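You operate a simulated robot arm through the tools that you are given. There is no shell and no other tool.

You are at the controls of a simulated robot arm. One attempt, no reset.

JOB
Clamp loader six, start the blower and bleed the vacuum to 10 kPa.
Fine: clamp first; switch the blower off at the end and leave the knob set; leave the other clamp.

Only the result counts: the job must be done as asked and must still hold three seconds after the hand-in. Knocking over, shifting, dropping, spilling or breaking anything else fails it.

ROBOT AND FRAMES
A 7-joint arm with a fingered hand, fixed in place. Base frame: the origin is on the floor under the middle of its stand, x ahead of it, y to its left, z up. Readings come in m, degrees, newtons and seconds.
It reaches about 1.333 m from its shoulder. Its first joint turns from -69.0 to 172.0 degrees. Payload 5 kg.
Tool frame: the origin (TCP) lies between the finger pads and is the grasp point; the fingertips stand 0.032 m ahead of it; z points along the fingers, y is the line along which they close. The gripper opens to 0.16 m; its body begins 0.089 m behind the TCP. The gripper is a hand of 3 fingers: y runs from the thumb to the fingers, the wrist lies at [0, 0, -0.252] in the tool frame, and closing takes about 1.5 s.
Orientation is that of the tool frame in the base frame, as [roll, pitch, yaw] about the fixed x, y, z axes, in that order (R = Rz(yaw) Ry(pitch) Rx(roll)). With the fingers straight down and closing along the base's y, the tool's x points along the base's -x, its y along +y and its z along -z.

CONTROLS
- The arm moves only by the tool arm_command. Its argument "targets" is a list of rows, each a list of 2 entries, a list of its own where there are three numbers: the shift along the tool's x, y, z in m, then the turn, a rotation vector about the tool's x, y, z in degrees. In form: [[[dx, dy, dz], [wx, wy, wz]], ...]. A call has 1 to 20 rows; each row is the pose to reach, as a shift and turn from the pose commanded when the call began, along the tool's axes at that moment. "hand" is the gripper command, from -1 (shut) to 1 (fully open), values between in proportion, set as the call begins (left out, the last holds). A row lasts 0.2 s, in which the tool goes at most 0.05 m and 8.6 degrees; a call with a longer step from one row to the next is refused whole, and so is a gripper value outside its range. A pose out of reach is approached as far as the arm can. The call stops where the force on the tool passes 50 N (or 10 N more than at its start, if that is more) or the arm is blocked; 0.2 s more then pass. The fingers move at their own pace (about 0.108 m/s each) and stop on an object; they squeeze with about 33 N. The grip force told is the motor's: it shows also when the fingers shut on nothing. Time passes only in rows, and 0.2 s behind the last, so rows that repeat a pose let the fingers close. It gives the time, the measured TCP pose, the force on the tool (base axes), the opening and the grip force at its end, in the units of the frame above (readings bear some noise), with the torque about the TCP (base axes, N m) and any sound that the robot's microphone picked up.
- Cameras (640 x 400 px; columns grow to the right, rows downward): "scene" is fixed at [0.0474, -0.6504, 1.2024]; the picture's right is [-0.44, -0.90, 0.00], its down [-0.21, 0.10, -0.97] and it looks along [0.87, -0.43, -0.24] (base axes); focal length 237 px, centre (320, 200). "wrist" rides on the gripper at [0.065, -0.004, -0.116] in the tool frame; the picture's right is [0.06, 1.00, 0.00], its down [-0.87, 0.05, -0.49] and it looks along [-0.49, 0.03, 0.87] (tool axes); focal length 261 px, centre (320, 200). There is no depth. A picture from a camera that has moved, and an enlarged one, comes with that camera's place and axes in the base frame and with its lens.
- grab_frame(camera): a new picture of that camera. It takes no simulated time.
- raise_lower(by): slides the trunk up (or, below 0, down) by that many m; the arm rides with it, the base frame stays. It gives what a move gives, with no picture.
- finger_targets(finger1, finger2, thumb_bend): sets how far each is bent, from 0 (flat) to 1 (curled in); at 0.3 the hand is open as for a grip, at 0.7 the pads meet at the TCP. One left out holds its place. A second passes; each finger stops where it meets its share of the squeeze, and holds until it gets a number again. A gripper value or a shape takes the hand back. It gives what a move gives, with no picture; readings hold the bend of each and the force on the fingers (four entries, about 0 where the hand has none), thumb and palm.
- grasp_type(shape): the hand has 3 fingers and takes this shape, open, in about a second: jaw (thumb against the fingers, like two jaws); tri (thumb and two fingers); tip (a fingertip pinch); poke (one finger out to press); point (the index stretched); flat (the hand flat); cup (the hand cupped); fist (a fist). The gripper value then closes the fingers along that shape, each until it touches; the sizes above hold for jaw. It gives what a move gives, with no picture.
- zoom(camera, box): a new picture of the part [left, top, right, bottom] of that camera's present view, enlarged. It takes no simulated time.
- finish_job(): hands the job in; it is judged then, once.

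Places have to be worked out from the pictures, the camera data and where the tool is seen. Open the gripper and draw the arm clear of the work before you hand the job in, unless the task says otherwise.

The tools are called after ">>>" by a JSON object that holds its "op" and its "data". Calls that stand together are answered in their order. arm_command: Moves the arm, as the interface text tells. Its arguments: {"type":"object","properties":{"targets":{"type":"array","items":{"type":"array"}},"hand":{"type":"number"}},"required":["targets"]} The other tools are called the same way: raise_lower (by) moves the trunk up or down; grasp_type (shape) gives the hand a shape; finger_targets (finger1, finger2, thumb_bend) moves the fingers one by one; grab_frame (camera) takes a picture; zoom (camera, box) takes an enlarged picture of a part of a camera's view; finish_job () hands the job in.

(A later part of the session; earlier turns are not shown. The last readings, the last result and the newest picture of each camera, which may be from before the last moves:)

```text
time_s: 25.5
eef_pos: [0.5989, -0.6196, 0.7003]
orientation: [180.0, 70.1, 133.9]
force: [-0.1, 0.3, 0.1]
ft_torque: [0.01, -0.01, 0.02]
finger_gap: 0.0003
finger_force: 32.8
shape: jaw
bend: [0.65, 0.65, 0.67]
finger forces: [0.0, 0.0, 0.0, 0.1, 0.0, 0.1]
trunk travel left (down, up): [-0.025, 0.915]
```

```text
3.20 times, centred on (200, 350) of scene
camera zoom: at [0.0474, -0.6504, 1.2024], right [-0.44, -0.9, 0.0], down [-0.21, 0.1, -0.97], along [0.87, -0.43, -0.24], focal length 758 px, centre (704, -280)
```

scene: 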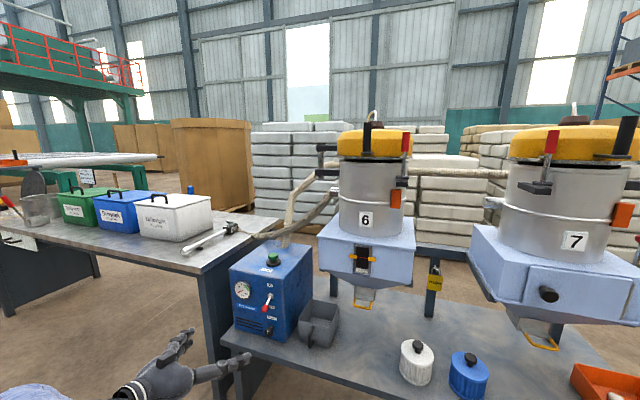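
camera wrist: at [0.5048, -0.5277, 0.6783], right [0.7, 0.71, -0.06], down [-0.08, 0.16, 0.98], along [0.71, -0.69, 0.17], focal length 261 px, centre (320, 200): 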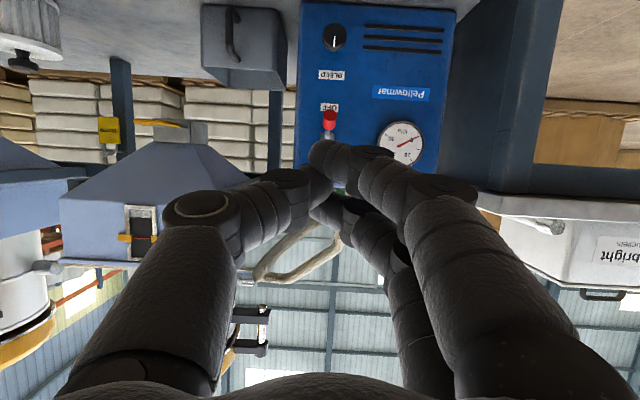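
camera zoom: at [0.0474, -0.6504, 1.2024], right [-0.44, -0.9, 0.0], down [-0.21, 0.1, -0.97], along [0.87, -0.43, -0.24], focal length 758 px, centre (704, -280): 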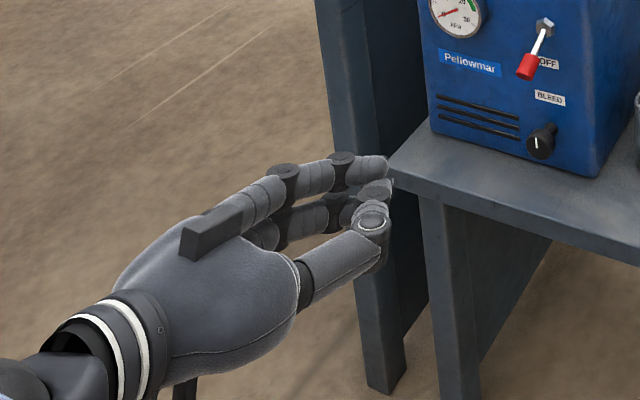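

The closed hand is a neat wedge: the upper finger has a clear top edge and its tip is on the tool axis. I'll level the hand and bring it to a pre-pose under and in front of the toggle, with the TCP near (0.703,-0.711,0.563).

>>> {"op": "arm_command", "data": {"targets": [[[0.0136, 0.0019, 0.0295], [0, -3.3, 0]], [[0.0272, 0.0038, 0.059], [0, -6.7, 0]], [[0.0409, 0.0057, 0.0885], [0, -10, 0]], [[0.0545, 0.0075, 0.1179], [0, -13.3, 0]], [[0.0681, 0.0094, 0.1474], [0, -16.7, 0]], [[0.0817, 0.0113, 0.1769], [0, -20, 0]]]}}

>>> {"op": "grab_frame", "data": {"camera": "wrist"}}

>>> {"op": "zoom", "data": {"camera": "scene", "box": [180, 250, 330, 370]}}

```text
time_s: 26.9
eef_pos: [0.7008, -0.7153, 0.5671]
orientation: [9.2, 89.8, -36.9]
force: [-0.2, -0.1, 0.6]
ft_torque: [0.01, 0.01, 0.08]
finger_gap: 0.0
finger_force: 33.4
shape: jaw
bend: [0.65, 0.65, 0.67]
finger forces: [0.1, 0.1, 0.1, 0.0, 0.0, 0.0]
trunk travel left (down, up): [-0.025, 0.915]
```

```text
taken
camera wrist: at [0.6178, -0.6347, 0.4995], right [0.72, 0.69, -0.06], down [-0.3, 0.39, 0.87], along [0.62, -0.61, 0.49], focal length 261 px, centre (320, 200)
```

wrist: 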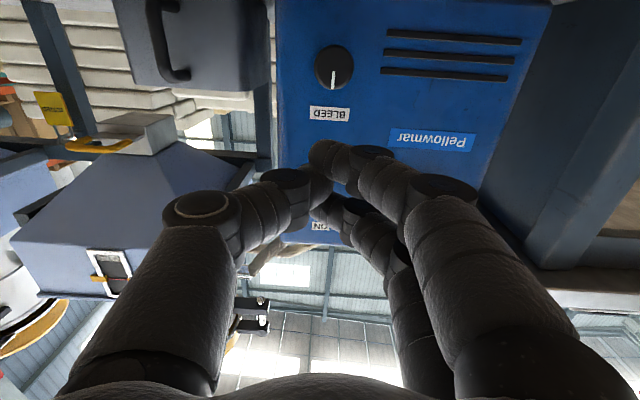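

```text
3.33 times, centred on (255, 310) of scene
camera zoom: at [0.0474, -0.6504, 1.2024], right [-0.44, -0.9, 0.0], down [-0.21, 0.1, -0.97], along [0.87, -0.43, -0.24], focal length 790 px, centre (537, -167)
```

zoom: 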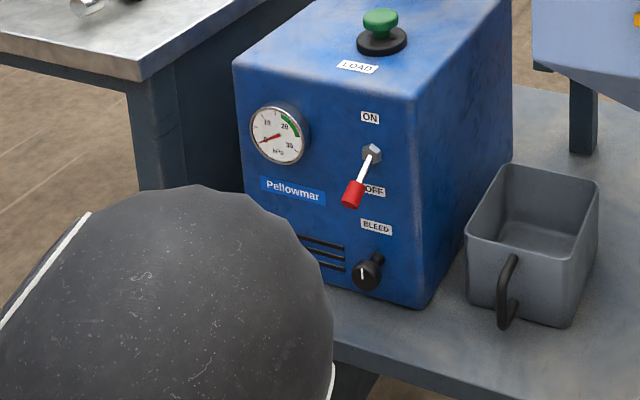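

The panel is still visible in the scene view, and the wrist view confirms the knob at z≈0.508 and the toggle column at the right lateral offset. I'll slide forward so the fingertips sit under the toggle tip.

>>> {"op": "arm_command", "data": {"targets": [[[0.006, 0.003, 0.03], [0, 0, 0]], [[0.006, 0.005, 0.06], [0, 0, 0]], [[0.006, 0.005, 0.08], [0, 0, 0]], [[0.006, 0.005, 0.097], [0, 0, 0]]]}}

>>> {"op": "grab_frame", "data": {"camera": "wrist"}}

>>> {"op": "zoom", "data": {"camera": "scene", "box": [220, 250, 320, 350]}}

```text
time_s: 27.9
eef_pos: [0.7732, -0.7797, 0.5591]
orientation: [-9.6, 89.8, -55.6]
force: [0.3, 0.2, 0.3]
ft_torque: [0.02, -0.01, -0.05]
finger_gap: 0.0
finger_force: 33.1
shape: jaw
bend: [0.65, 0.65, 0.67]
finger forces: [0.0, 0.0, 0.1, 0.0, 0.1, 0.0]
trunk travel left (down, up): [-0.025, 0.915]
```

```text
taken
camera wrist: at [0.6903, -0.6986, 0.4934], right [0.72, 0.69, -0.06], down [-0.3, 0.39, 0.87], along [0.63, -0.61, 0.49], focal length 261 px, centre (320, 200)
```

wrist: 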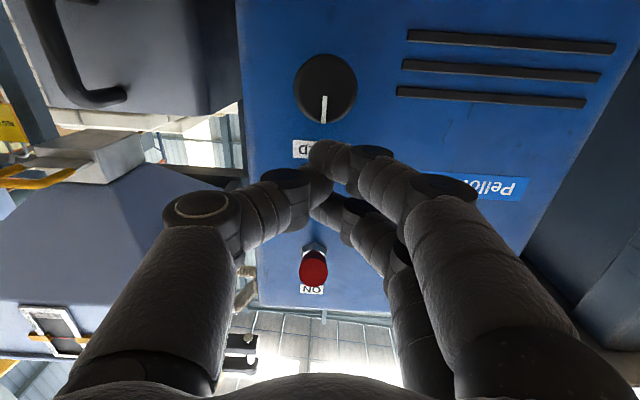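

```text
4.00 times, centred on (270, 300) of scene
camera zoom: at [0.0474, -0.6504, 1.2024], right [-0.44, -0.9, 0.0], down [-0.21, 0.1, -0.97], along [0.87, -0.43, -0.24], focal length 948 px, centre (520, -200)
```

zoom: 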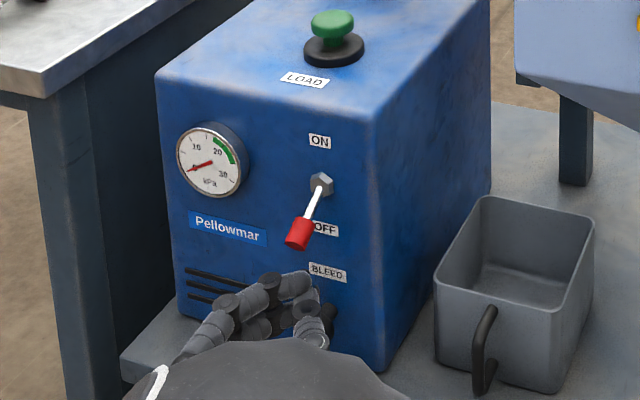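

The fingertips sit just under the toggle tip and line up laterally to within about 1 mm. I'll raise the hand in small steps to flip the toggle to ON.

>>> {"op": "arm_command", "data": {"targets": [[[-0.012, 0, 0], [0, 0, 0]], [[-0.024, 0, 0], [0, 0, 0]], [[-0.036, 0, 0], [0, 0, 0]], [[-0.046, 0, 0], [0, 0, 0]], [[-0.056, 0, 0], [0, 0, 0]], [[-0.066, 0, 0], [0, 0, 0]], [[-0.072, 0, 0], [0, 0, 0]]]}}

>>> {"op": "grab_frame", "data": {"camera": "wrist"}}

>>> {"op": "zoom", "data": {"camera": "scene", "box": [220, 250, 320, 350]}}

```text
time_s: 29.5
eef_pos: [0.7732, -0.78, 0.6311]
orientation: [-15.6, 89.9, -61.6]
force: [0.2, 0.3, 1.5]
ft_torque: [-0.02, -0.02, -0.01]
finger_gap: 0.0
finger_force: 33.0
shape: jaw
bend: [0.65, 0.65, 0.67]
finger forces: [0.1, 0.0, 0.1, 0.0, 0.1, 0.0]
trunk travel left (down, up): [-0.025, 0.915]
```

```text
taken
camera wrist: at [0.6908, -0.6982, 0.5644], right [0.72, 0.69, -0.06], down [-0.3, 0.39, 0.87], along [0.63, -0.6, 0.49], focal length 261 px, centre (320, 200)
```

wrist: 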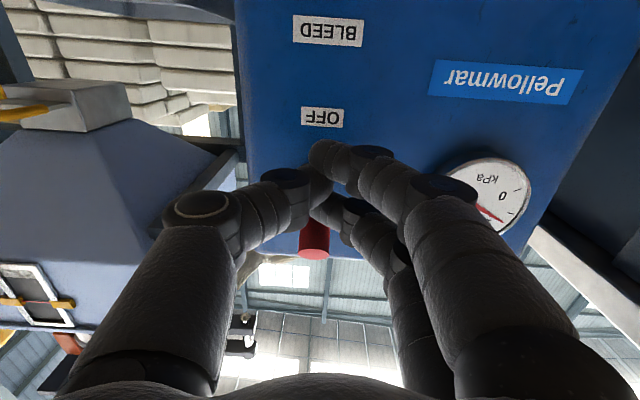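

```text
4.00 times, centred on (270, 300) of scene
camera zoom: at [0.0474, -0.6504, 1.2024], right [-0.44, -0.9, 0.0], down [-0.21, 0.1, -0.97], along [0.87, -0.43, -0.24], focal length 948 px, centre (520, -200)
```

zoom: 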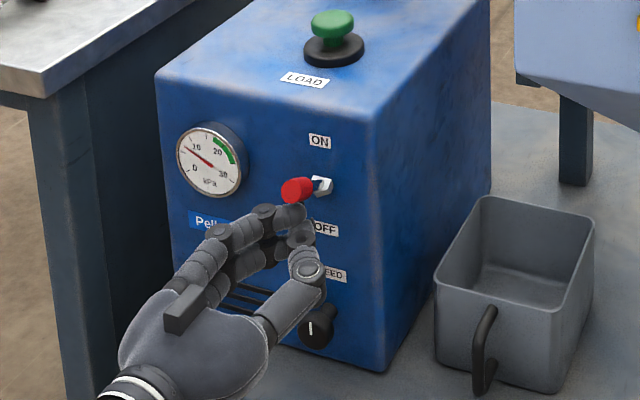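

The toggle now points outwards and up, and the gauge needle has moved off zero. I'll drop the hand slightly, back away and read the gauge.

>>> {"op": "arm_command", "data": {"targets": [[[0.01, 0, -0.02], [0, 0, 0]], [[0.02, 0, -0.05], [0, 0, 0]], [[0.02, 0, -0.08], [0, 0, 0]], [[0.02, 0, -0.11], [0, 0, 0]], [[0.02, 0, -0.11], [0, 0, 0]], [[0.02, 0, -0.11], [0, 0, 0]], [[0.02, 0, -0.11], [0, 0, 0]], [[0.02, 0, -0.11], [0, 0, 0]]]}}

>>> {"op": "zoom", "data": {"camera": "scene", "box": [235, 270, 295, 340]}}

>>> {"op": "grab_frame", "data": {"camera": "wrist"}}

```text
time_s: 31.3
eef_pos: [0.6955, -0.698, 0.6102]
orientation: [-2.2, 89.9, -48.5]
force: [0.1, -0.7, -0.5]
ft_torque: [0.01, 0.01, 0.03]
finger_gap: 0.0002
finger_force: 33.4
shape: jaw
bend: [0.65, 0.65, 0.67]
finger forces: [0.0, 0.0, 0.0, 0.1, 0.0, 0.0]
trunk travel left (down, up): [-0.025, 0.915]
```

```text
5.71 times, centred on (265, 305) of scene
camera zoom: at [0.0474, -0.6504, 1.2024], right [-0.44, -0.9, 0.0], down [-0.21, 0.1, -0.97], along [0.87, -0.43, -0.24], focal length 1354 px, centre (634, -400)
```

zoom: 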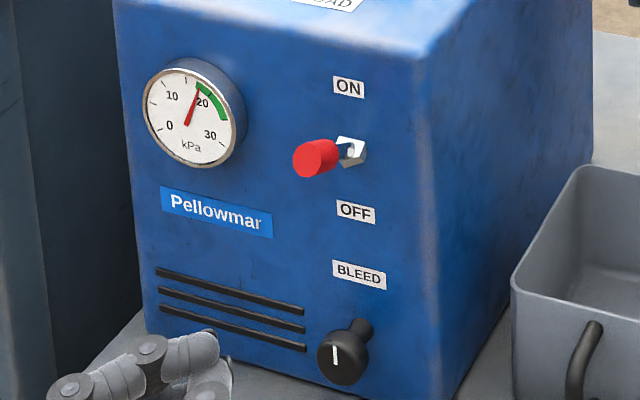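

```text
taken
camera wrist: at [0.6137, -0.617, 0.5433], right [0.72, 0.69, -0.06], down [-0.3, 0.39, 0.87], along [0.63, -0.61, 0.49], focal length 261 px, centre (320, 200)
```

wrist: 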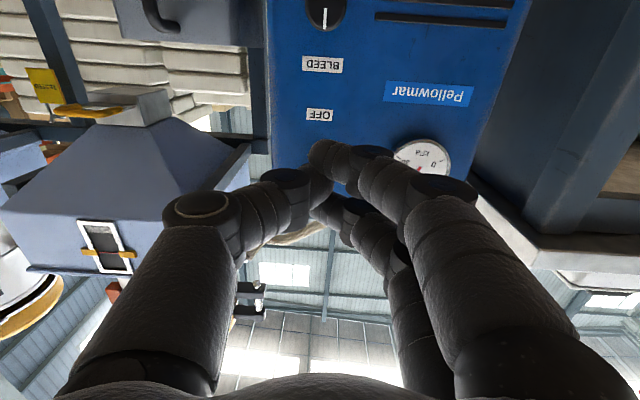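

The blower is running and the gauge is climbing to about 18–20 kPa, so the bleed has to bring it down to 10. I'll half-open the hand and move to a pre-grasp pose straight in front of the bleed knob.

>>> {"op": "arm_command", "data": {"targets": [[[0.03, -0.001, 0.01], [0, 0, 0]], [[0.065, -0.002, 0.025], [0, 0, 0]], [[0.103, -0.0026, 0.04], [0, 0, 0]], [[0.103, -0.0026, 0.0547], [0, 0, 0]], [[0.103, -0.0026, 0.0547], [0, 0, 0]]], "hand": 0}}

>>> {"op": "grab_frame", "data": {"camera": "wrist"}}

>>> {"op": "zoom", "data": {"camera": "scene", "box": [220, 260, 320, 360]}}

>>> {"op": "zoom", "data": {"camera": "scene", "box": [228, 275, 258, 305]}}

```text
time_s: 32.5
eef_pos: [0.7345, -0.7387, 0.5094]
orientation: [6.6, 89.9, -39.5]
force: [-0.1, 0.2, -0.5]
ft_torque: [0.0, 0.02, 0.01]
finger_gap: 0.0797
finger_force: 0.1
shape: jaw
bend: [0.72, 0.72, 0.7]
finger forces: [0.1, 0.0, 0.0, 0.0, 0.0, 0.0]
trunk travel left (down, up): [-0.025, 0.915]
```

```text
taken
camera wrist: at [0.6522, -0.6581, 0.4432], right [0.72, 0.69, -0.06], down [-0.3, 0.39, 0.87], along [0.63, -0.61, 0.49], focal length 261 px, centre (320, 200)
```

wrist: 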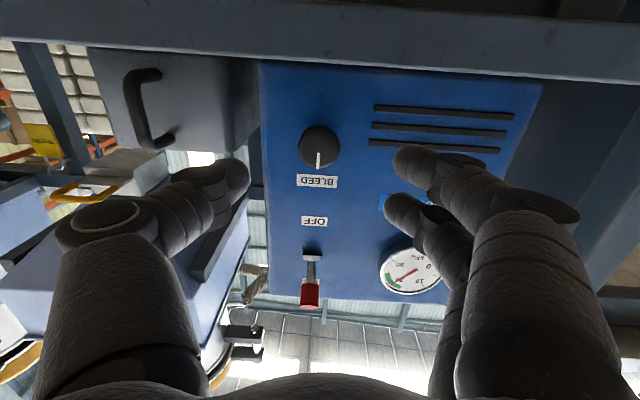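

```text
4.00 times, centred on (270, 310) of scene
camera zoom: at [0.0474, -0.6504, 1.2024], right [-0.44, -0.9, 0.0], down [-0.21, 0.1, -0.97], along [0.87, -0.43, -0.24], focal length 948 px, centre (520, -240)
```

zoom: 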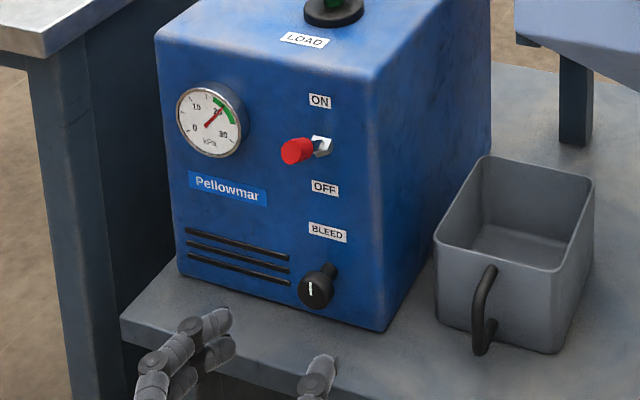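

```text
13.33 times, centred on (243, 290) of scene
camera zoom: at [0.0474, -0.6504, 1.2024], right [-0.44, -0.9, 0.0], down [-0.21, 0.1, -0.97], along [0.87, -0.43, -0.24], focal length 3160 px, centre (1347, -1000)
```

zoom: 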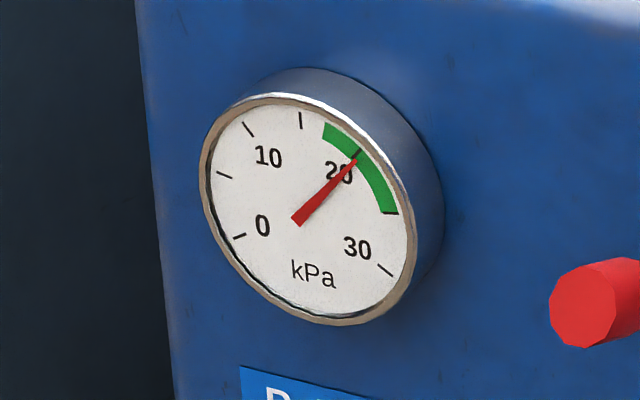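

The gauge has settled near 20–21 kPa. The knob is centred between the open fingers (l≈-0.005, z≈0.510), so I'll advance 0.084 m to straddle it.

>>> {"op": "arm_command", "data": {"targets": [[[0, 0, 0.03], [0, 0, 0]], [[0, 0, 0.06], [0, 0, 0]], [[0, 0, 0.075], [0, 0, 0]], [[0, 0, 0.084], [0, 0, 0]]]}}

>>> {"op": "grab_frame", "data": {"camera": "wrist"}}

>>> {"op": "zoom", "data": {"camera": "scene", "box": [220, 260, 320, 360]}}

```text
time_s: 33.5
eef_pos: [0.7905, -0.8011, 0.5073]
orientation: [-15.2, 89.9, -61.2]
force: [-9.9, 10.4, -2.0]
ft_torque: [0.01, 0.11, 0.73]
finger_gap: 0.0793
finger_force: 0.1
shape: jaw
bend: [0.73, 0.73, 0.7]
finger forces: [7.5, 6.9, 0.0, 0.0, 0.0, 0.0]
trunk travel left (down, up): [-0.025, 0.915]
```

```text
taken
camera wrist: at [0.7082, -0.7208, 0.4416], right [0.72, 0.69, -0.06], down [-0.3, 0.39, 0.87], along [0.63, -0.6, 0.49], focal length 261 px, centre (320, 200)
```

wrist: 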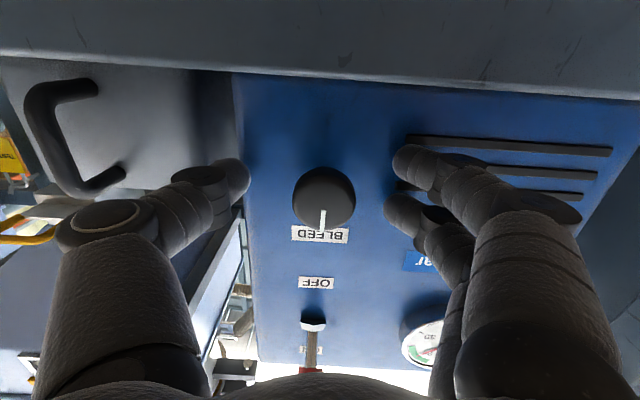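

```text
4.00 times, centred on (270, 310) of scene
camera zoom: at [0.0474, -0.6504, 1.2024], right [-0.44, -0.9, 0.0], down [-0.21, 0.1, -0.97], along [0.87, -0.43, -0.24], focal length 948 px, centre (520, -240)
```

zoom: 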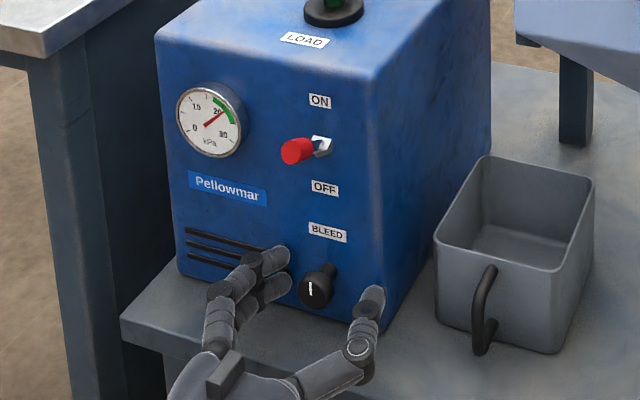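

The finger pads just touched the panel with about 14 N total, so I've gone a few mm too deep. I'll zoom in to fine-tune the centring on the knob before closing.

>>> {"op": "zoom", "data": {"camera": "wrist", "box": [270, 150, 380, 250]}}

```text
4.00 times, centred on (325, 200) of wrist
camera zoom: at [0.7082, -0.7208, 0.4416], right [0.72, 0.69, -0.06], down [-0.3, 0.39, 0.87], along [0.63, -0.6, 0.49], focal length 1043 px, centre (300, 200)
```

zoom: 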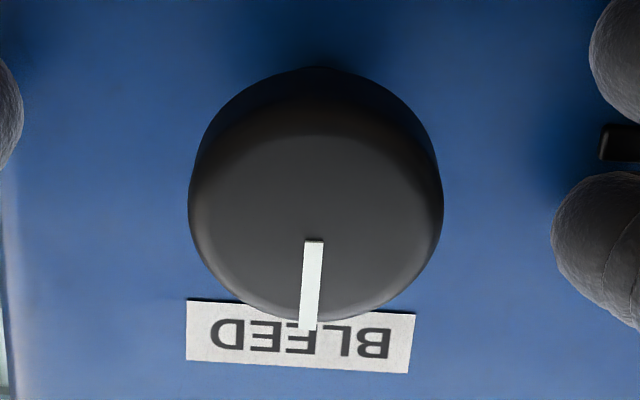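

The knob centre works out to z≈0.5135 with its front face around m≈1.13. I'll back off 6 mm from the panel, shift up 6 mm and left 3 mm, then close on the knob.

>>> {"op": "arm_command", "data": {"targets": [[[-0.003, 0.0015, -0.006], [0, 0, 0]], [[-0.006, 0.003, -0.006], [0, 0, 0]], [[-0.006, 0.003, -0.006], [0, 0, 0]]]}}

>>> {"op": "arm_command", "data": {"targets": [[[0, 0, 0], [0, 0, 0]], [[0, 0, 0], [0, 0, 0]], [[0, 0, 0], [0, 0, 0]], [[0, 0, 0], [0, 0, 0]], [[0, 0, 0], [0, 0, 0]], [[0, 0, 0], [0, 0, 0]]], "hand": -1}}

>>> {"op": "grab_frame", "data": {"camera": "wrist"}}

>>> {"op": "zoom", "data": {"camera": "scene", "box": [220, 260, 320, 360]}}

```text
time_s: 34.3
eef_pos: [0.7894, -0.7956, 0.5136]
orientation: [-13.7, 89.8, -59.9]
force: [0.0, 0.1, -0.3]
ft_torque: [-0.03, -0.02, 0.01]
finger_gap: 0.0798
finger_force: 0.3
shape: jaw
bend: [0.72, 0.72, 0.7]
finger forces: [0.1, 0.1, 0.0, 0.0, 0.0, 0.0]
trunk travel left (down, up): [-0.025, 0.915]
```

```text
time_s: 35.7
eef_pos: [0.7885, -0.7954, 0.513]
orientation: [1.0, 89.9, -45.2]
force: [8.9, -13.2, 2.3]
ft_torque: [-0.07, -0.02, -0.09]
finger_gap: 0.0207
finger_force: 33.1
shape: jaw
bend: [0.72, 0.72, 0.7]
finger forces: [14.5, 13.5, 0.0, 0.0, 30.6, 0.1]
trunk travel left (down, up): [-0.025, 0.915]
```

```text
taken
camera wrist: at [0.7066, -0.715, 0.447], right [0.72, 0.69, -0.06], down [-0.3, 0.39, 0.87], along [0.62, -0.61, 0.49], focal length 261 px, centre (320, 200)
```

wrist: 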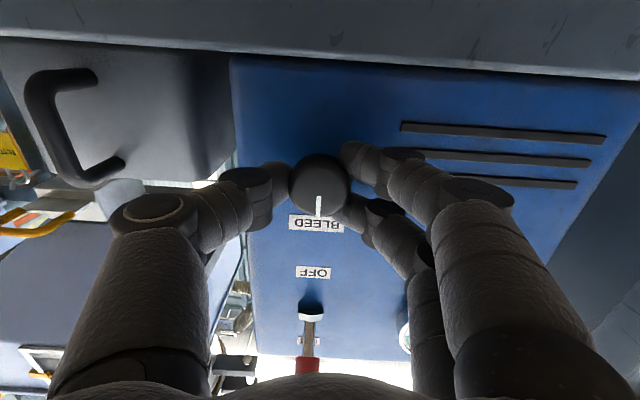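

```text
4.00 times, centred on (270, 310) of scene
camera zoom: at [0.0474, -0.6504, 1.2024], right [-0.44, -0.9, 0.0], down [-0.21, 0.1, -0.97], along [0.87, -0.43, -0.24], focal length 948 px, centre (520, -240)
```

zoom: 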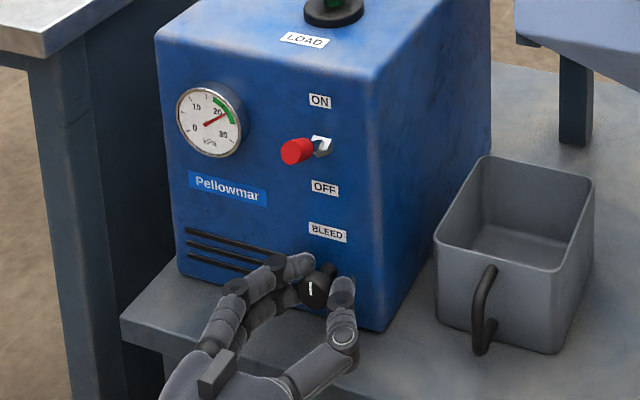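

The grip is symmetric, about 14 N on each finger and 31 N on the thumb, and centred on the knob. I'll try a small clockwise turn of +20° about the tool axis and then watch the gauge.

>>> {"op": "arm_command", "data": {"targets": [[[0, 0, 0], [0, 0, 5]], [[0, 0, 0], [0, 0, 10]], [[0, 0, 0], [0, 0, 15]], [[0, 0, 0], [0, 0, 20]], [[0, 0, 0], [0, 0, 20]], [[0, 0, 0], [0, 0, 20]], [[0, 0, 0], [0, 0, 20]], [[0, 0, 0], [0, 0, 20]], [[0, 0, 0], [0, 0, 20]], [[0, 0, 0], [0, 0, 20]], [[0, 0, 0], [0, 0, 20]]]}}

>>> {"op": "zoom", "data": {"camera": "scene", "box": [228, 275, 258, 305]}}

>>> {"op": "zoom", "data": {"camera": "scene", "box": [280, 310, 320, 350]}}

>>> {"op": "grab_frame", "data": {"camera": "wrist"}}

```text
time_s: 38.1
eef_pos: [0.7895, -0.7952, 0.5116]
orientation: [89.9, 69.9, 43.7]
force: [18.4, -25.0, -4.7]
ft_torque: [-0.46, 0.45, -0.16]
finger_gap: 0.0189
finger_force: 33.0
shape: jaw
bend: [0.71, 0.71, 0.7]
finger forces: [27.1, 16.6, 0.1, 0.0, 29.5, 0.0]
trunk travel left (down, up): [-0.025, 0.915]
```

```text
13.33 times, centred on (243, 290) of scene
camera zoom: at [0.0474, -0.6504, 1.2024], right [-0.44, -0.9, 0.0], down [-0.21, 0.1, -0.97], along [0.87, -0.43, -0.24], focal length 3160 px, centre (1347, -1000)
```

zoom: 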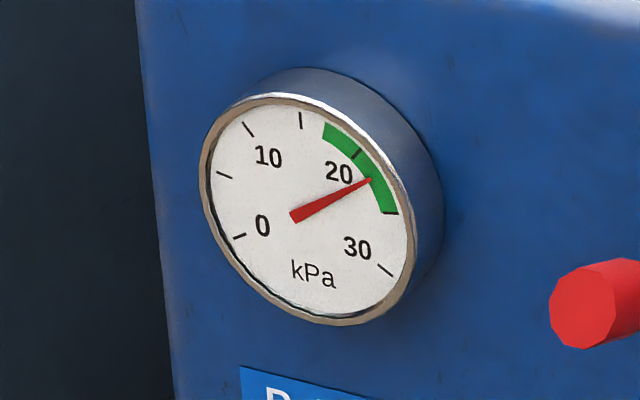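

```text
10.00 times, centred on (300, 330) of scene
camera zoom: at [0.0474, -0.6504, 1.2024], right [-0.44, -0.9, 0.0], down [-0.21, 0.1, -0.97], along [0.87, -0.43, -0.24], focal length 2370 px, centre (520, -1100)
```

zoom: 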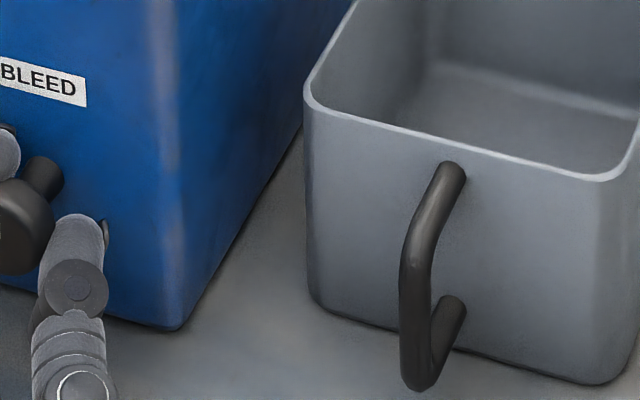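

```text
taken
camera wrist: at [0.7228, -0.6988, 0.4476], right [0.69, 0.67, 0.28], down [-0.52, 0.18, 0.83], along [0.5, -0.72, 0.47], focal length 261 px, centre (320, 200)
```

wrist: 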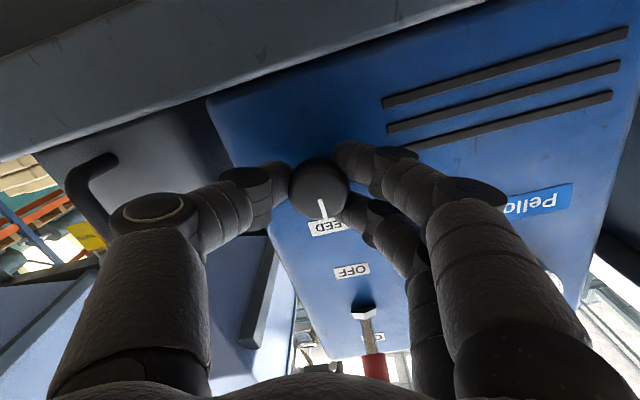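

The vacuum went up to about 22 kPa, so clockwise closes the bleed and I need counter-clockwise. I'll check how much the knob itself turned versus slipped in the grip.

>>> {"op": "zoom", "data": {"camera": "wrist", "box": [270, 140, 380, 240]}}

>>> {"op": "zoom", "data": {"camera": "scene", "box": [280, 315, 310, 345]}}

```text
4.00 times, centred on (325, 190) of wrist
camera zoom: at [0.7228, -0.6988, 0.4476], right [0.69, 0.67, 0.28], down [-0.52, 0.18, 0.83], along [0.5, -0.72, 0.47], focal length 1043 px, centre (300, 240)
```

zoom: 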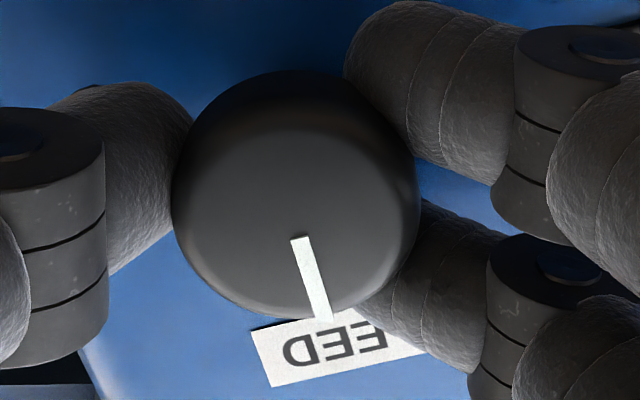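

```text
13.33 times, centred on (295, 330) of scene
camera zoom: at [0.0474, -0.6504, 1.2024], right [-0.44, -0.9, 0.0], down [-0.21, 0.1, -0.97], along [0.87, -0.43, -0.24], focal length 3160 px, centre (653, -1533)
```

zoom: 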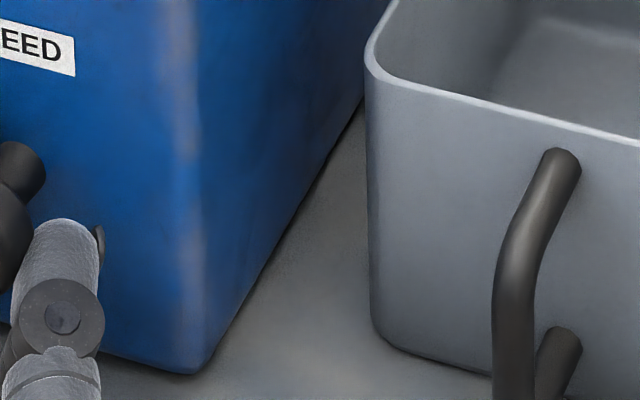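

The pointer still lines up with the label, so the knob did not turn clockwise and the fingers slipped, which suggests a stop at fully closed. The gauge was just settling, so I'll turn counter-clockwise and compare.

>>> {"op": "arm_command", "data": {"targets": [[[0, 0, 0], [0, 0, -5]], [[0, 0, 0], [0, 0, -10]], [[0, 0, 0], [0, 0, -15]], [[0, 0, 0], [0, 0, -20]], [[0, 0, 0], [0, 0, -25]], [[0, 0, 0], [0, 0, -30]], [[0, 0, 0], [0, 0, -35]], [[0, 0, 0], [0, 0, -40]], [[0, 0, 0], [0, 0, -40]], [[0, 0, 0], [0, 0, -40]], [[0, 0, 0], [0, 0, -40]], [[0, 0, 0], [0, 0, -40]], [[0, 0, 0], [0, 0, -40]]]}}

>>> {"op": "zoom", "data": {"camera": "scene", "box": [228, 275, 258, 305]}}

>>> {"op": "zoom", "data": {"camera": "wrist", "box": [270, 140, 380, 240]}}

>>> {"op": "zoom", "data": {"camera": "scene", "box": [220, 260, 320, 360]}}

```text
time_s: 40.9
eef_pos: [0.7907, -0.7951, 0.5115]
orientation: [-89.9, 70.1, -136.1]
force: [10.8, -33.0, -9.1]
ft_torque: [0.04, -0.02, -0.32]
finger_gap: 0.0184
finger_force: 33.1
shape: jaw
bend: [0.71, 0.71, 0.7]
finger forces: [23.0, 18.8, 0.0, 0.0, 33.4, 0.0]
trunk travel left (down, up): [-0.025, 0.915]
```

```text
13.33 times, centred on (243, 290) of scene
camera zoom: at [0.0474, -0.6504, 1.2024], right [-0.44, -0.9, 0.0], down [-0.21, 0.1, -0.97], along [0.87, -0.43, -0.24], focal length 3160 px, centre (1347, -1000)
```

zoom: 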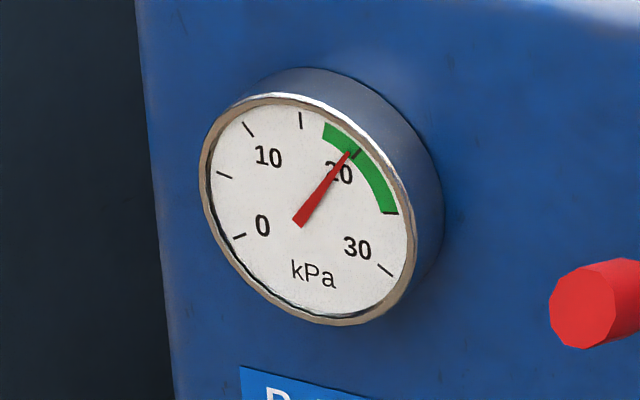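

```text
4.00 times, centred on (325, 190) of wrist
camera zoom: at [0.691, -0.7293, 0.4505], right [0.66, 0.64, -0.4], down [-0.09, 0.6, 0.8], along [0.74, -0.49, 0.45], focal length 1043 px, centre (300, 240)
```

zoom: 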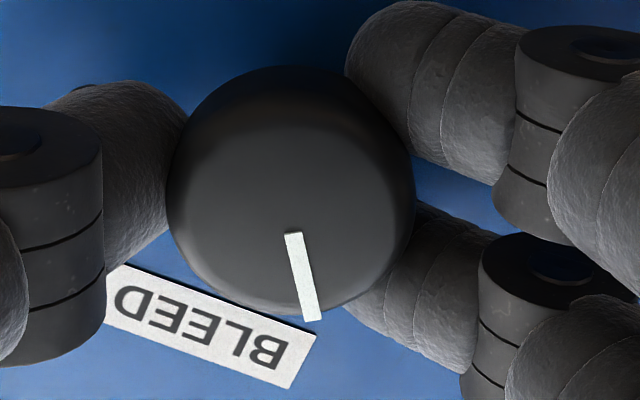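

```text
4.00 times, centred on (270, 310) of scene
camera zoom: at [0.0474, -0.6504, 1.2024], right [-0.44, -0.9, 0.0], down [-0.21, 0.1, -0.97], along [0.87, -0.43, -0.24], focal length 948 px, centre (520, -240)
```

zoom: 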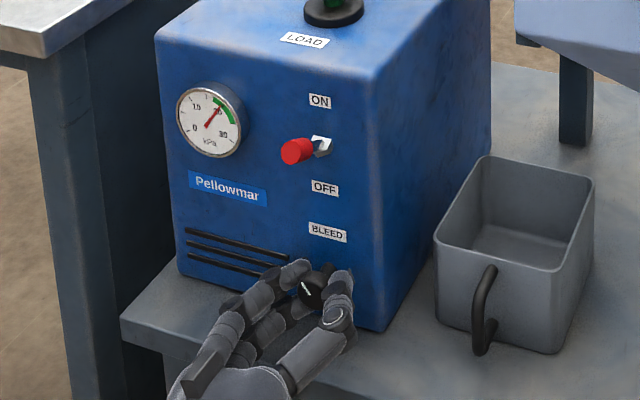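

Counter-clockwise works: the pointer moved about 33° with the hand and the gauge fell from about 22 to 19.5. I'll wait a little longer to see whether it is still settling.

>>> {"op": "arm_command", "data": {"targets": [[[0, 0, 0], [0, 0, 0]], [[0, 0, 0], [0, 0, 0]], [[0, 0, 0], [0, 0, 0]], [[0, 0, 0], [0, 0, 0]], [[0, 0, 0], [0, 0, 0]], [[0, 0, 0], [0, 0, 0]], [[0, 0, 0], [0, 0, 0]], [[0, 0, 0], [0, 0, 0]], [[0, 0, 0], [0, 0, 0]], [[0, 0, 0], [0, 0, 0]]]}}

>>> {"op": "zoom", "data": {"camera": "scene", "box": [228, 275, 258, 305]}}

```text
time_s: 43.1
eef_pos: [0.7896, -0.7958, 0.5109]
orientation: [-89.9, 70.1, -136.1]
force: [9.4, -33.9, -8.1]
ft_torque: [0.01, -0.04, -0.4]
finger_gap: 0.0181
finger_force: 32.8
shape: jaw
bend: [0.71, 0.71, 0.7]
finger forces: [22.9, 18.9, 0.0, 0.0, 33.7, 0.0]
trunk travel left (down, up): [-0.025, 0.915]
```

```text
13.33 times, centred on (243, 290) of scene
camera zoom: at [0.0474, -0.6504, 1.2024], right [-0.44, -0.9, 0.0], down [-0.21, 0.1, -0.97], along [0.87, -0.43, -0.24], focal length 3160 px, centre (1347, -1000)
```

zoom: 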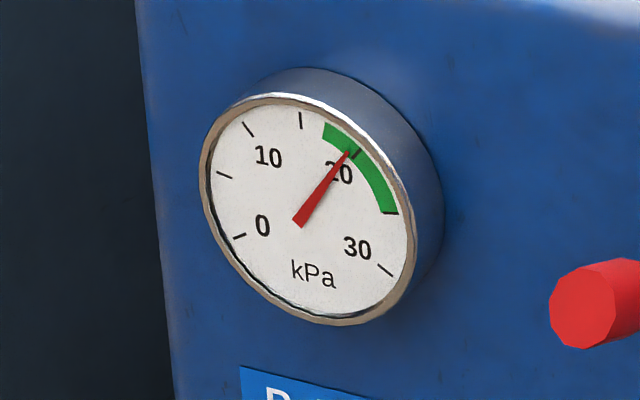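

It has settled at about 19.5 kPa, so slope is roughly 0.08 kPa per degree. I'll continue counter-clockwise by 40° with the same grip while watching the force.

>>> {"op": "arm_command", "data": {"targets": [[[0, 0, 0], [0, 0, -5]], [[0, 0, 0], [0, 0, -10]], [[0, 0, 0], [0, 0, -15]], [[0, 0, 0], [0, 0, -20]], [[0, 0, 0], [0, 0, -25]], [[0, 0, 0], [0, 0, -30]], [[0, 0, 0], [0, 0, -35]], [[0, 0, 0], [0, 0, -40]], [[0, 0, 0], [0, 0, -40]], [[0, 0, 0], [0, 0, -40]], [[0, 0, 0], [0, 0, -40]], [[0, 0, 0], [0, 0, -40]], [[0, 0, 0], [0, 0, -40]], [[0, 0, 0], [0, 0, -40]]]}}

>>> {"op": "zoom", "data": {"camera": "scene", "box": [228, 275, 258, 305]}}

>>> {"op": "zoom", "data": {"camera": "wrist", "box": [270, 140, 380, 240]}}

>>> {"op": "zoom", "data": {"camera": "scene", "box": [220, 260, 320, 360]}}

```text
time_s: 46.1
eef_pos: [0.7899, -0.7953, 0.5121]
orientation: [-90.0, 30.0, -136.1]
force: [-1.1, -40.2, -9.0]
ft_torque: [-0.01, -0.05, -0.48]
finger_gap: 0.0179
finger_force: 33.4
shape: jaw
bend: [0.71, 0.71, 0.7]
finger forces: [26.3, 15.7, 0.1, 0.1, 28.7, 0.0]
trunk travel left (down, up): [-0.025, 0.915]
```

```text
13.33 times, centred on (243, 290) of scene
camera zoom: at [0.0474, -0.6504, 1.2024], right [-0.44, -0.9, 0.0], down [-0.21, 0.1, -0.97], along [0.87, -0.43, -0.24], focal length 3160 px, centre (1347, -1000)
```

zoom: 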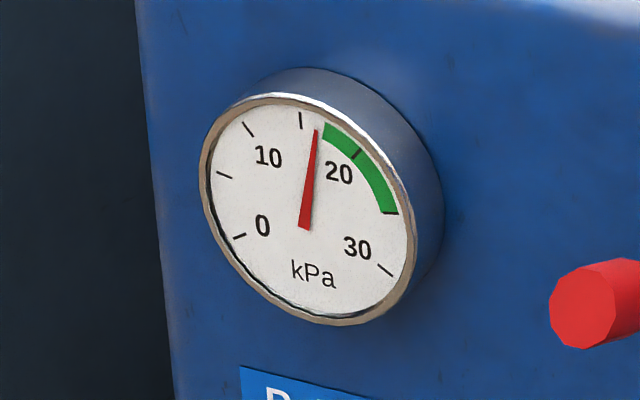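

```text
4.00 times, centred on (325, 190) of wrist
camera zoom: at [0.6676, -0.7519, 0.4812], right [0.32, 0.31, -0.9], down [0.22, 0.89, 0.39], along [0.92, -0.32, 0.22], focal length 1043 px, centre (300, 240)
```

zoom: 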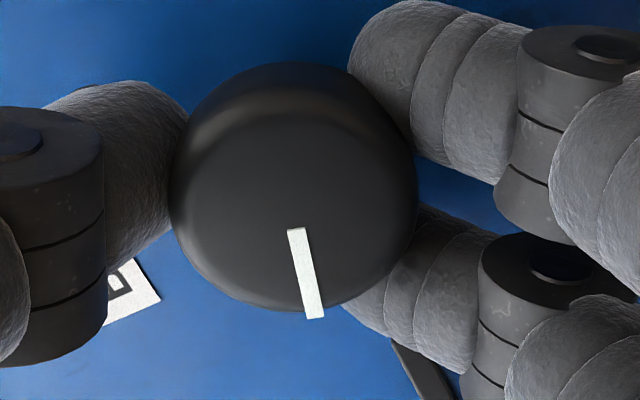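

```text
4.00 times, centred on (270, 310) of scene
camera zoom: at [0.0474, -0.6504, 1.2024], right [-0.44, -0.9, 0.0], down [-0.21, 0.1, -0.97], along [0.87, -0.43, -0.24], focal length 948 px, centre (520, -240)
```

zoom: 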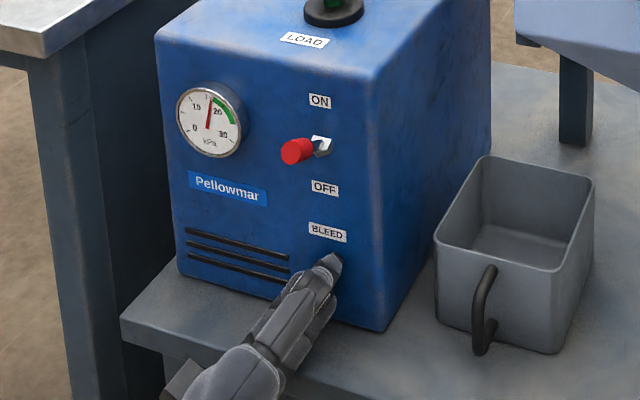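

The gauge reads about 16.5 kPa with the knob roughly 73° counter-clockwise, so about 87° more is needed. I'll release gently and retreat 5 cm, keeping the opening small because the fingers are near the table, then roll back to re-grip.

>>> {"op": "arm_command", "data": {"targets": [[[0, 0, 0], [0, 0, 0]], [[0, 0, 0], [0, 0, 0]], [[0, 0, 0], [0, 0, 0]], [[0, 0, 0], [0, 0, 0]], [[0, 0, -0.02], [0, 0, 0]], [[0, 0, -0.04], [0, 0, 0]], [[0, 0, -0.055], [0, 0, 0]]], "hand": -0.35}}

>>> {"op": "zoom", "data": {"camera": "scene", "box": [220, 260, 320, 360]}}

>>> {"op": "zoom", "data": {"camera": "scene", "box": [228, 275, 258, 305]}}

>>> {"op": "grab_frame", "data": {"camera": "wrist"}}

```text
time_s: 47.7
eef_pos: [0.7506, -0.7551, 0.5122]
orientation: [-89.9, 30.0, -136.1]
force: [-0.4, -1.2, -0.1]
ft_torque: [0.02, -0.01, 0.02]
finger_gap: 0.0515
finger_force: 0.0
shape: jaw
bend: [0.73, 0.73, 0.7]
finger forces: [0.1, 0.0, 0.1, 0.1, 0.0, 0.0]
trunk travel left (down, up): [-0.025, 0.915]
```

```text
4.00 times, centred on (270, 310) of scene
camera zoom: at [0.0474, -0.6504, 1.2024], right [-0.44, -0.9, 0.0], down [-0.21, 0.1, -0.97], along [0.87, -0.43, -0.24], focal length 948 px, centre (520, -240)
```

zoom: 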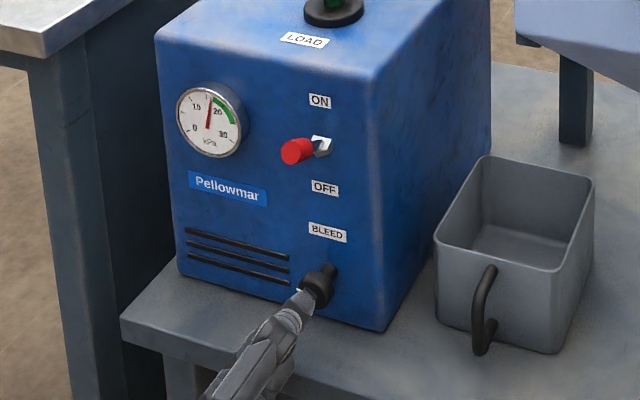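

```text
13.33 times, centred on (243, 290) of scene
camera zoom: at [0.0474, -0.6504, 1.2024], right [-0.44, -0.9, 0.0], down [-0.21, 0.1, -0.97], along [0.87, -0.43, -0.24], focal length 3160 px, centre (1347, -1000)
```

zoom: 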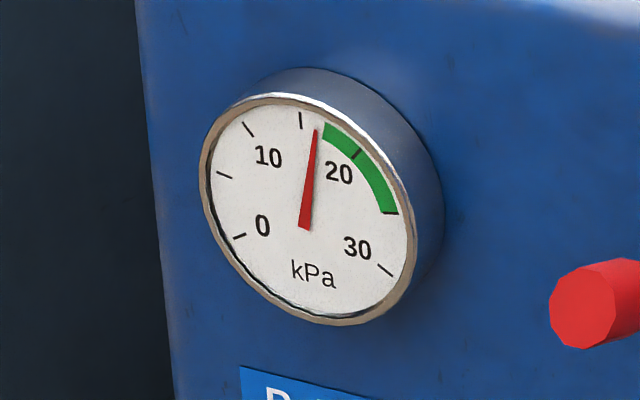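

```text
taken
camera wrist: at [0.6283, -0.7121, 0.4819], right [0.32, 0.31, -0.9], down [0.22, 0.9, 0.39], along [0.92, -0.32, 0.22], focal length 261 px, centre (320, 200)
```

wrist: 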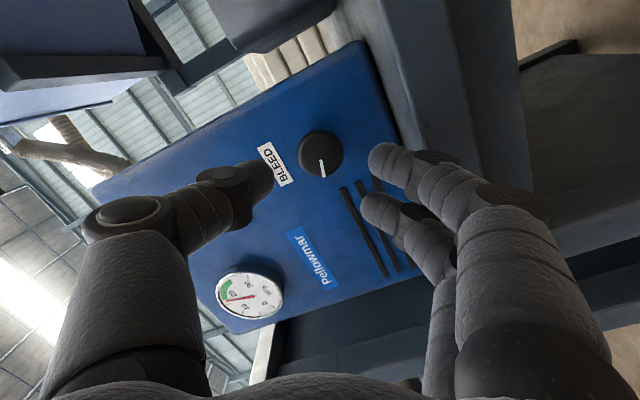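

The gauge holds at about 16.5 kPa with the knob free. I'll roll the hand back by +90° and check the alignment.

>>> {"op": "arm_command", "data": {"targets": [[[0, 0, 0], [0, 0, 8.2]], [[0, 0, 0], [0, 0, 16.4]], [[0, 0, 0], [0, 0, 24.6]], [[0, 0, 0], [0, 0, 32.8]], [[0, 0, 0], [0, 0, 41]], [[0, 0, 0], [0, 0, 49.2]], [[0, 0, 0], [0, 0, 57.4]], [[0, 0, 0], [0, 0, 65.6]], [[0, 0, 0], [0, 0, 73.8]], [[0, 0, 0], [0, 0, 82]], [[0, 0, 0], [0, 0, 90]]], "hand": -0.2}}

>>> {"op": "grab_frame", "data": {"camera": "wrist"}}

>>> {"op": "zoom", "data": {"camera": "scene", "box": [220, 260, 320, 360]}}

```text
time_s: 50.1
eef_pos: [0.7493, -0.7544, 0.5129]
orientation: [89.8, 59.9, 43.7]
force: [-0.5, -0.1, -0.1]
ft_torque: [0.0, 0.05, -0.01]
finger_gap: 0.0633
finger_force: 0.0
shape: jaw
bend: [0.73, 0.73, 0.7]
finger forces: [0.0, 0.1, 0.1, 0.0, 0.1, 0.1]
trunk travel left (down, up): [-0.025, 0.915]
```

```text
taken
camera wrist: at [0.6919, -0.6512, 0.4533], right [0.64, 0.62, 0.45], down [-0.62, 0.09, 0.78], along [0.45, -0.78, 0.44], focal length 261 px, centre (320, 200)
```

wrist: 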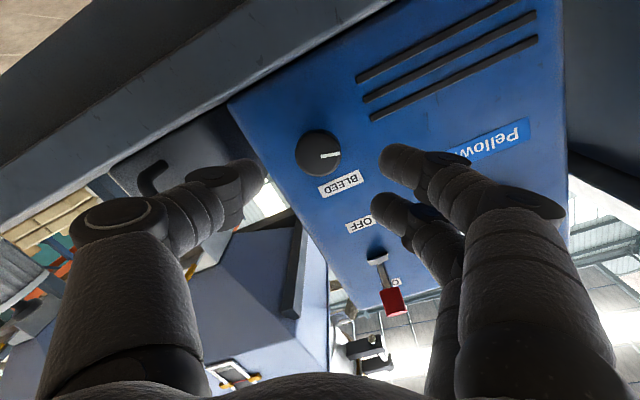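

```text
4.00 times, centred on (270, 310) of scene
camera zoom: at [0.0474, -0.6504, 1.2024], right [-0.44, -0.9, 0.0], down [-0.21, 0.1, -0.97], along [0.87, -0.43, -0.24], focal length 948 px, centre (520, -240)
```

zoom: 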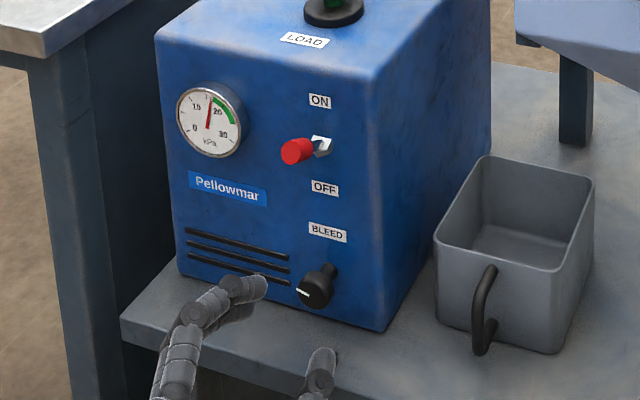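

Roll to +30° is reachable and the knob is still centred on the tool axis, with its pointer now near 9–10 o'clock. I'll advance 0.057 m and re-grip.

>>> {"op": "arm_command", "data": {"targets": [[[0, 0, 0.02], [0, 0, 0]], [[-0.0004, -0.0007, 0.04], [0, 0, 0]], [[-0.0008, -0.0013, 0.057], [0, 0, 0]]]}}

>>> {"op": "arm_command", "data": {"targets": [[[0, 0, 0], [0, 0, 0]], [[0, 0, 0], [0, 0, 0]], [[0, 0, 0], [0, 0, 0]], [[0, 0, 0], [0, 0, 0]], [[0, 0, 0], [0, 0, 0]], [[0, 0, 0], [0, 0, 0]]], "hand": -1}}

>>> {"op": "zoom", "data": {"camera": "wrist", "box": [270, 140, 380, 240]}}

>>> {"op": "zoom", "data": {"camera": "scene", "box": [220, 260, 320, 360]}}

```text
time_s: 50.9
eef_pos: [0.7901, -0.7974, 0.5138]
orientation: [89.8, 59.9, 43.8]
force: [-1.3, 0.6, 0.6]
ft_torque: [-0.02, 0.0, -0.02]
finger_gap: 0.0635
finger_force: 0.0
shape: jaw
bend: [0.73, 0.73, 0.7]
finger forces: [0.1, 0.0, 0.1, 0.1, 0.1, 0.0]
trunk travel left (down, up): [-0.025, 0.915]
```

```text
time_s: 52.3
eef_pos: [0.7905, -0.7978, 0.5128]
orientation: [89.8, 60.0, 43.7]
force: [13.1, -18.0, 2.1]
ft_torque: [-0.02, 0.0, -0.07]
finger_gap: 0.0176
finger_force: 33.2
shape: jaw
bend: [0.72, 0.71, 0.7]
finger forces: [14.1, 14.3, 0.1, 0.0, 30.8, 0.1]
trunk travel left (down, up): [-0.025, 0.915]
```

```text
4.00 times, centred on (325, 190) of wrist
camera zoom: at [0.7311, -0.6942, 0.4531], right [0.64, 0.62, 0.45], down [-0.62, 0.09, 0.78], along [0.44, -0.78, 0.44], focal length 1043 px, centre (300, 240)
```

zoom: 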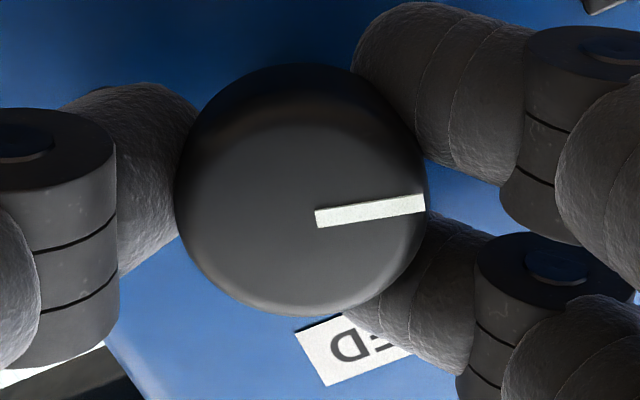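

```text
4.00 times, centred on (270, 310) of scene
camera zoom: at [0.0474, -0.6504, 1.2024], right [-0.44, -0.9, 0.0], down [-0.21, 0.1, -0.97], along [0.87, -0.43, -0.24], focal length 948 px, centre (520, -240)
```

zoom: 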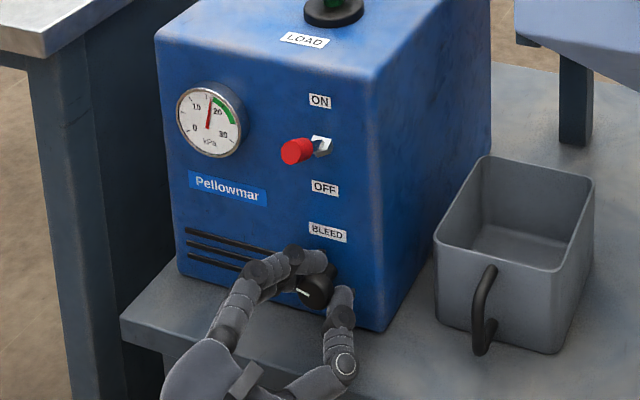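

The re-grip is clean at 14/14/31 N. I'll turn counter-clockwise another 50° and read the gauge after it settles.

>>> {"op": "arm_command", "data": {"targets": [[[0, 0, 0], [0, 0, -5]], [[0, 0, 0], [0, 0, -10]], [[0, 0, 0], [0, 0, -15]], [[0, 0, 0], [0, 0, -20]], [[0, 0, 0], [0, 0, -25]], [[0, 0, 0], [0, 0, -30]], [[0, 0, 0], [0, 0, -35]], [[0, 0, 0], [0, 0, -40]], [[0, 0, 0], [0, 0, -45]], [[0, 0, 0], [0, 0, -50]], [[0, 0, 0], [0, 0, -50]], [[0, 0, 0], [0, 0, -50]], [[0, 0, 0], [0, 0, -50]], [[0, 0, 0], [0, 0, -50]], [[0, 0, 0], [0, 0, -50]], [[0, 0, 0], [0, 0, -50]], [[0, 0, 0], [0, 0, -50]], [[0, 0, 0], [0, 0, -50]]]}}

>>> {"op": "zoom", "data": {"camera": "scene", "box": [228, 275, 258, 305]}}

>>> {"op": "zoom", "data": {"camera": "wrist", "box": [270, 140, 380, 240]}}

```text
time_s: 56.1
eef_pos: [0.79, -0.7969, 0.513]
orientation: [-89.7, 70.0, -135.9]
force: [27.4, -26.1, 7.4]
ft_torque: [-0.14, -0.12, 0.04]
finger_gap: 0.0161
finger_force: 33.3
shape: jaw
bend: [0.71, 0.71, 0.7]
finger forces: [16.6, 18.1, 0.0, 0.0, 31.8, 0.0]
trunk travel left (down, up): [-0.025, 0.915]
```

```text
13.33 times, centred on (243, 290) of scene
camera zoom: at [0.0474, -0.6504, 1.2024], right [-0.44, -0.9, 0.0], down [-0.21, 0.1, -0.97], along [0.87, -0.43, -0.24], focal length 3160 px, centre (1347, -1000)
```

zoom: 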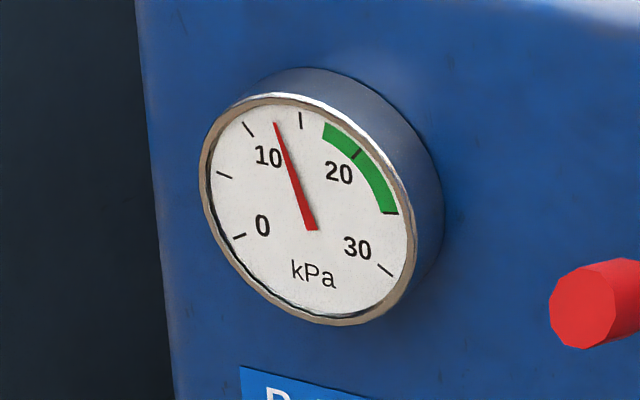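

```text
4.00 times, centred on (325, 190) of wrist
camera zoom: at [0.6913, -0.7311, 0.452], right [0.66, 0.64, -0.4], down [-0.09, 0.6, 0.8], along [0.74, -0.49, 0.45], focal length 1043 px, centre (300, 240)
```

zoom: 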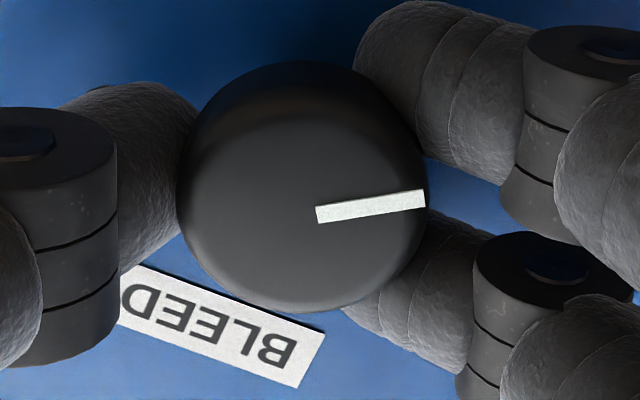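

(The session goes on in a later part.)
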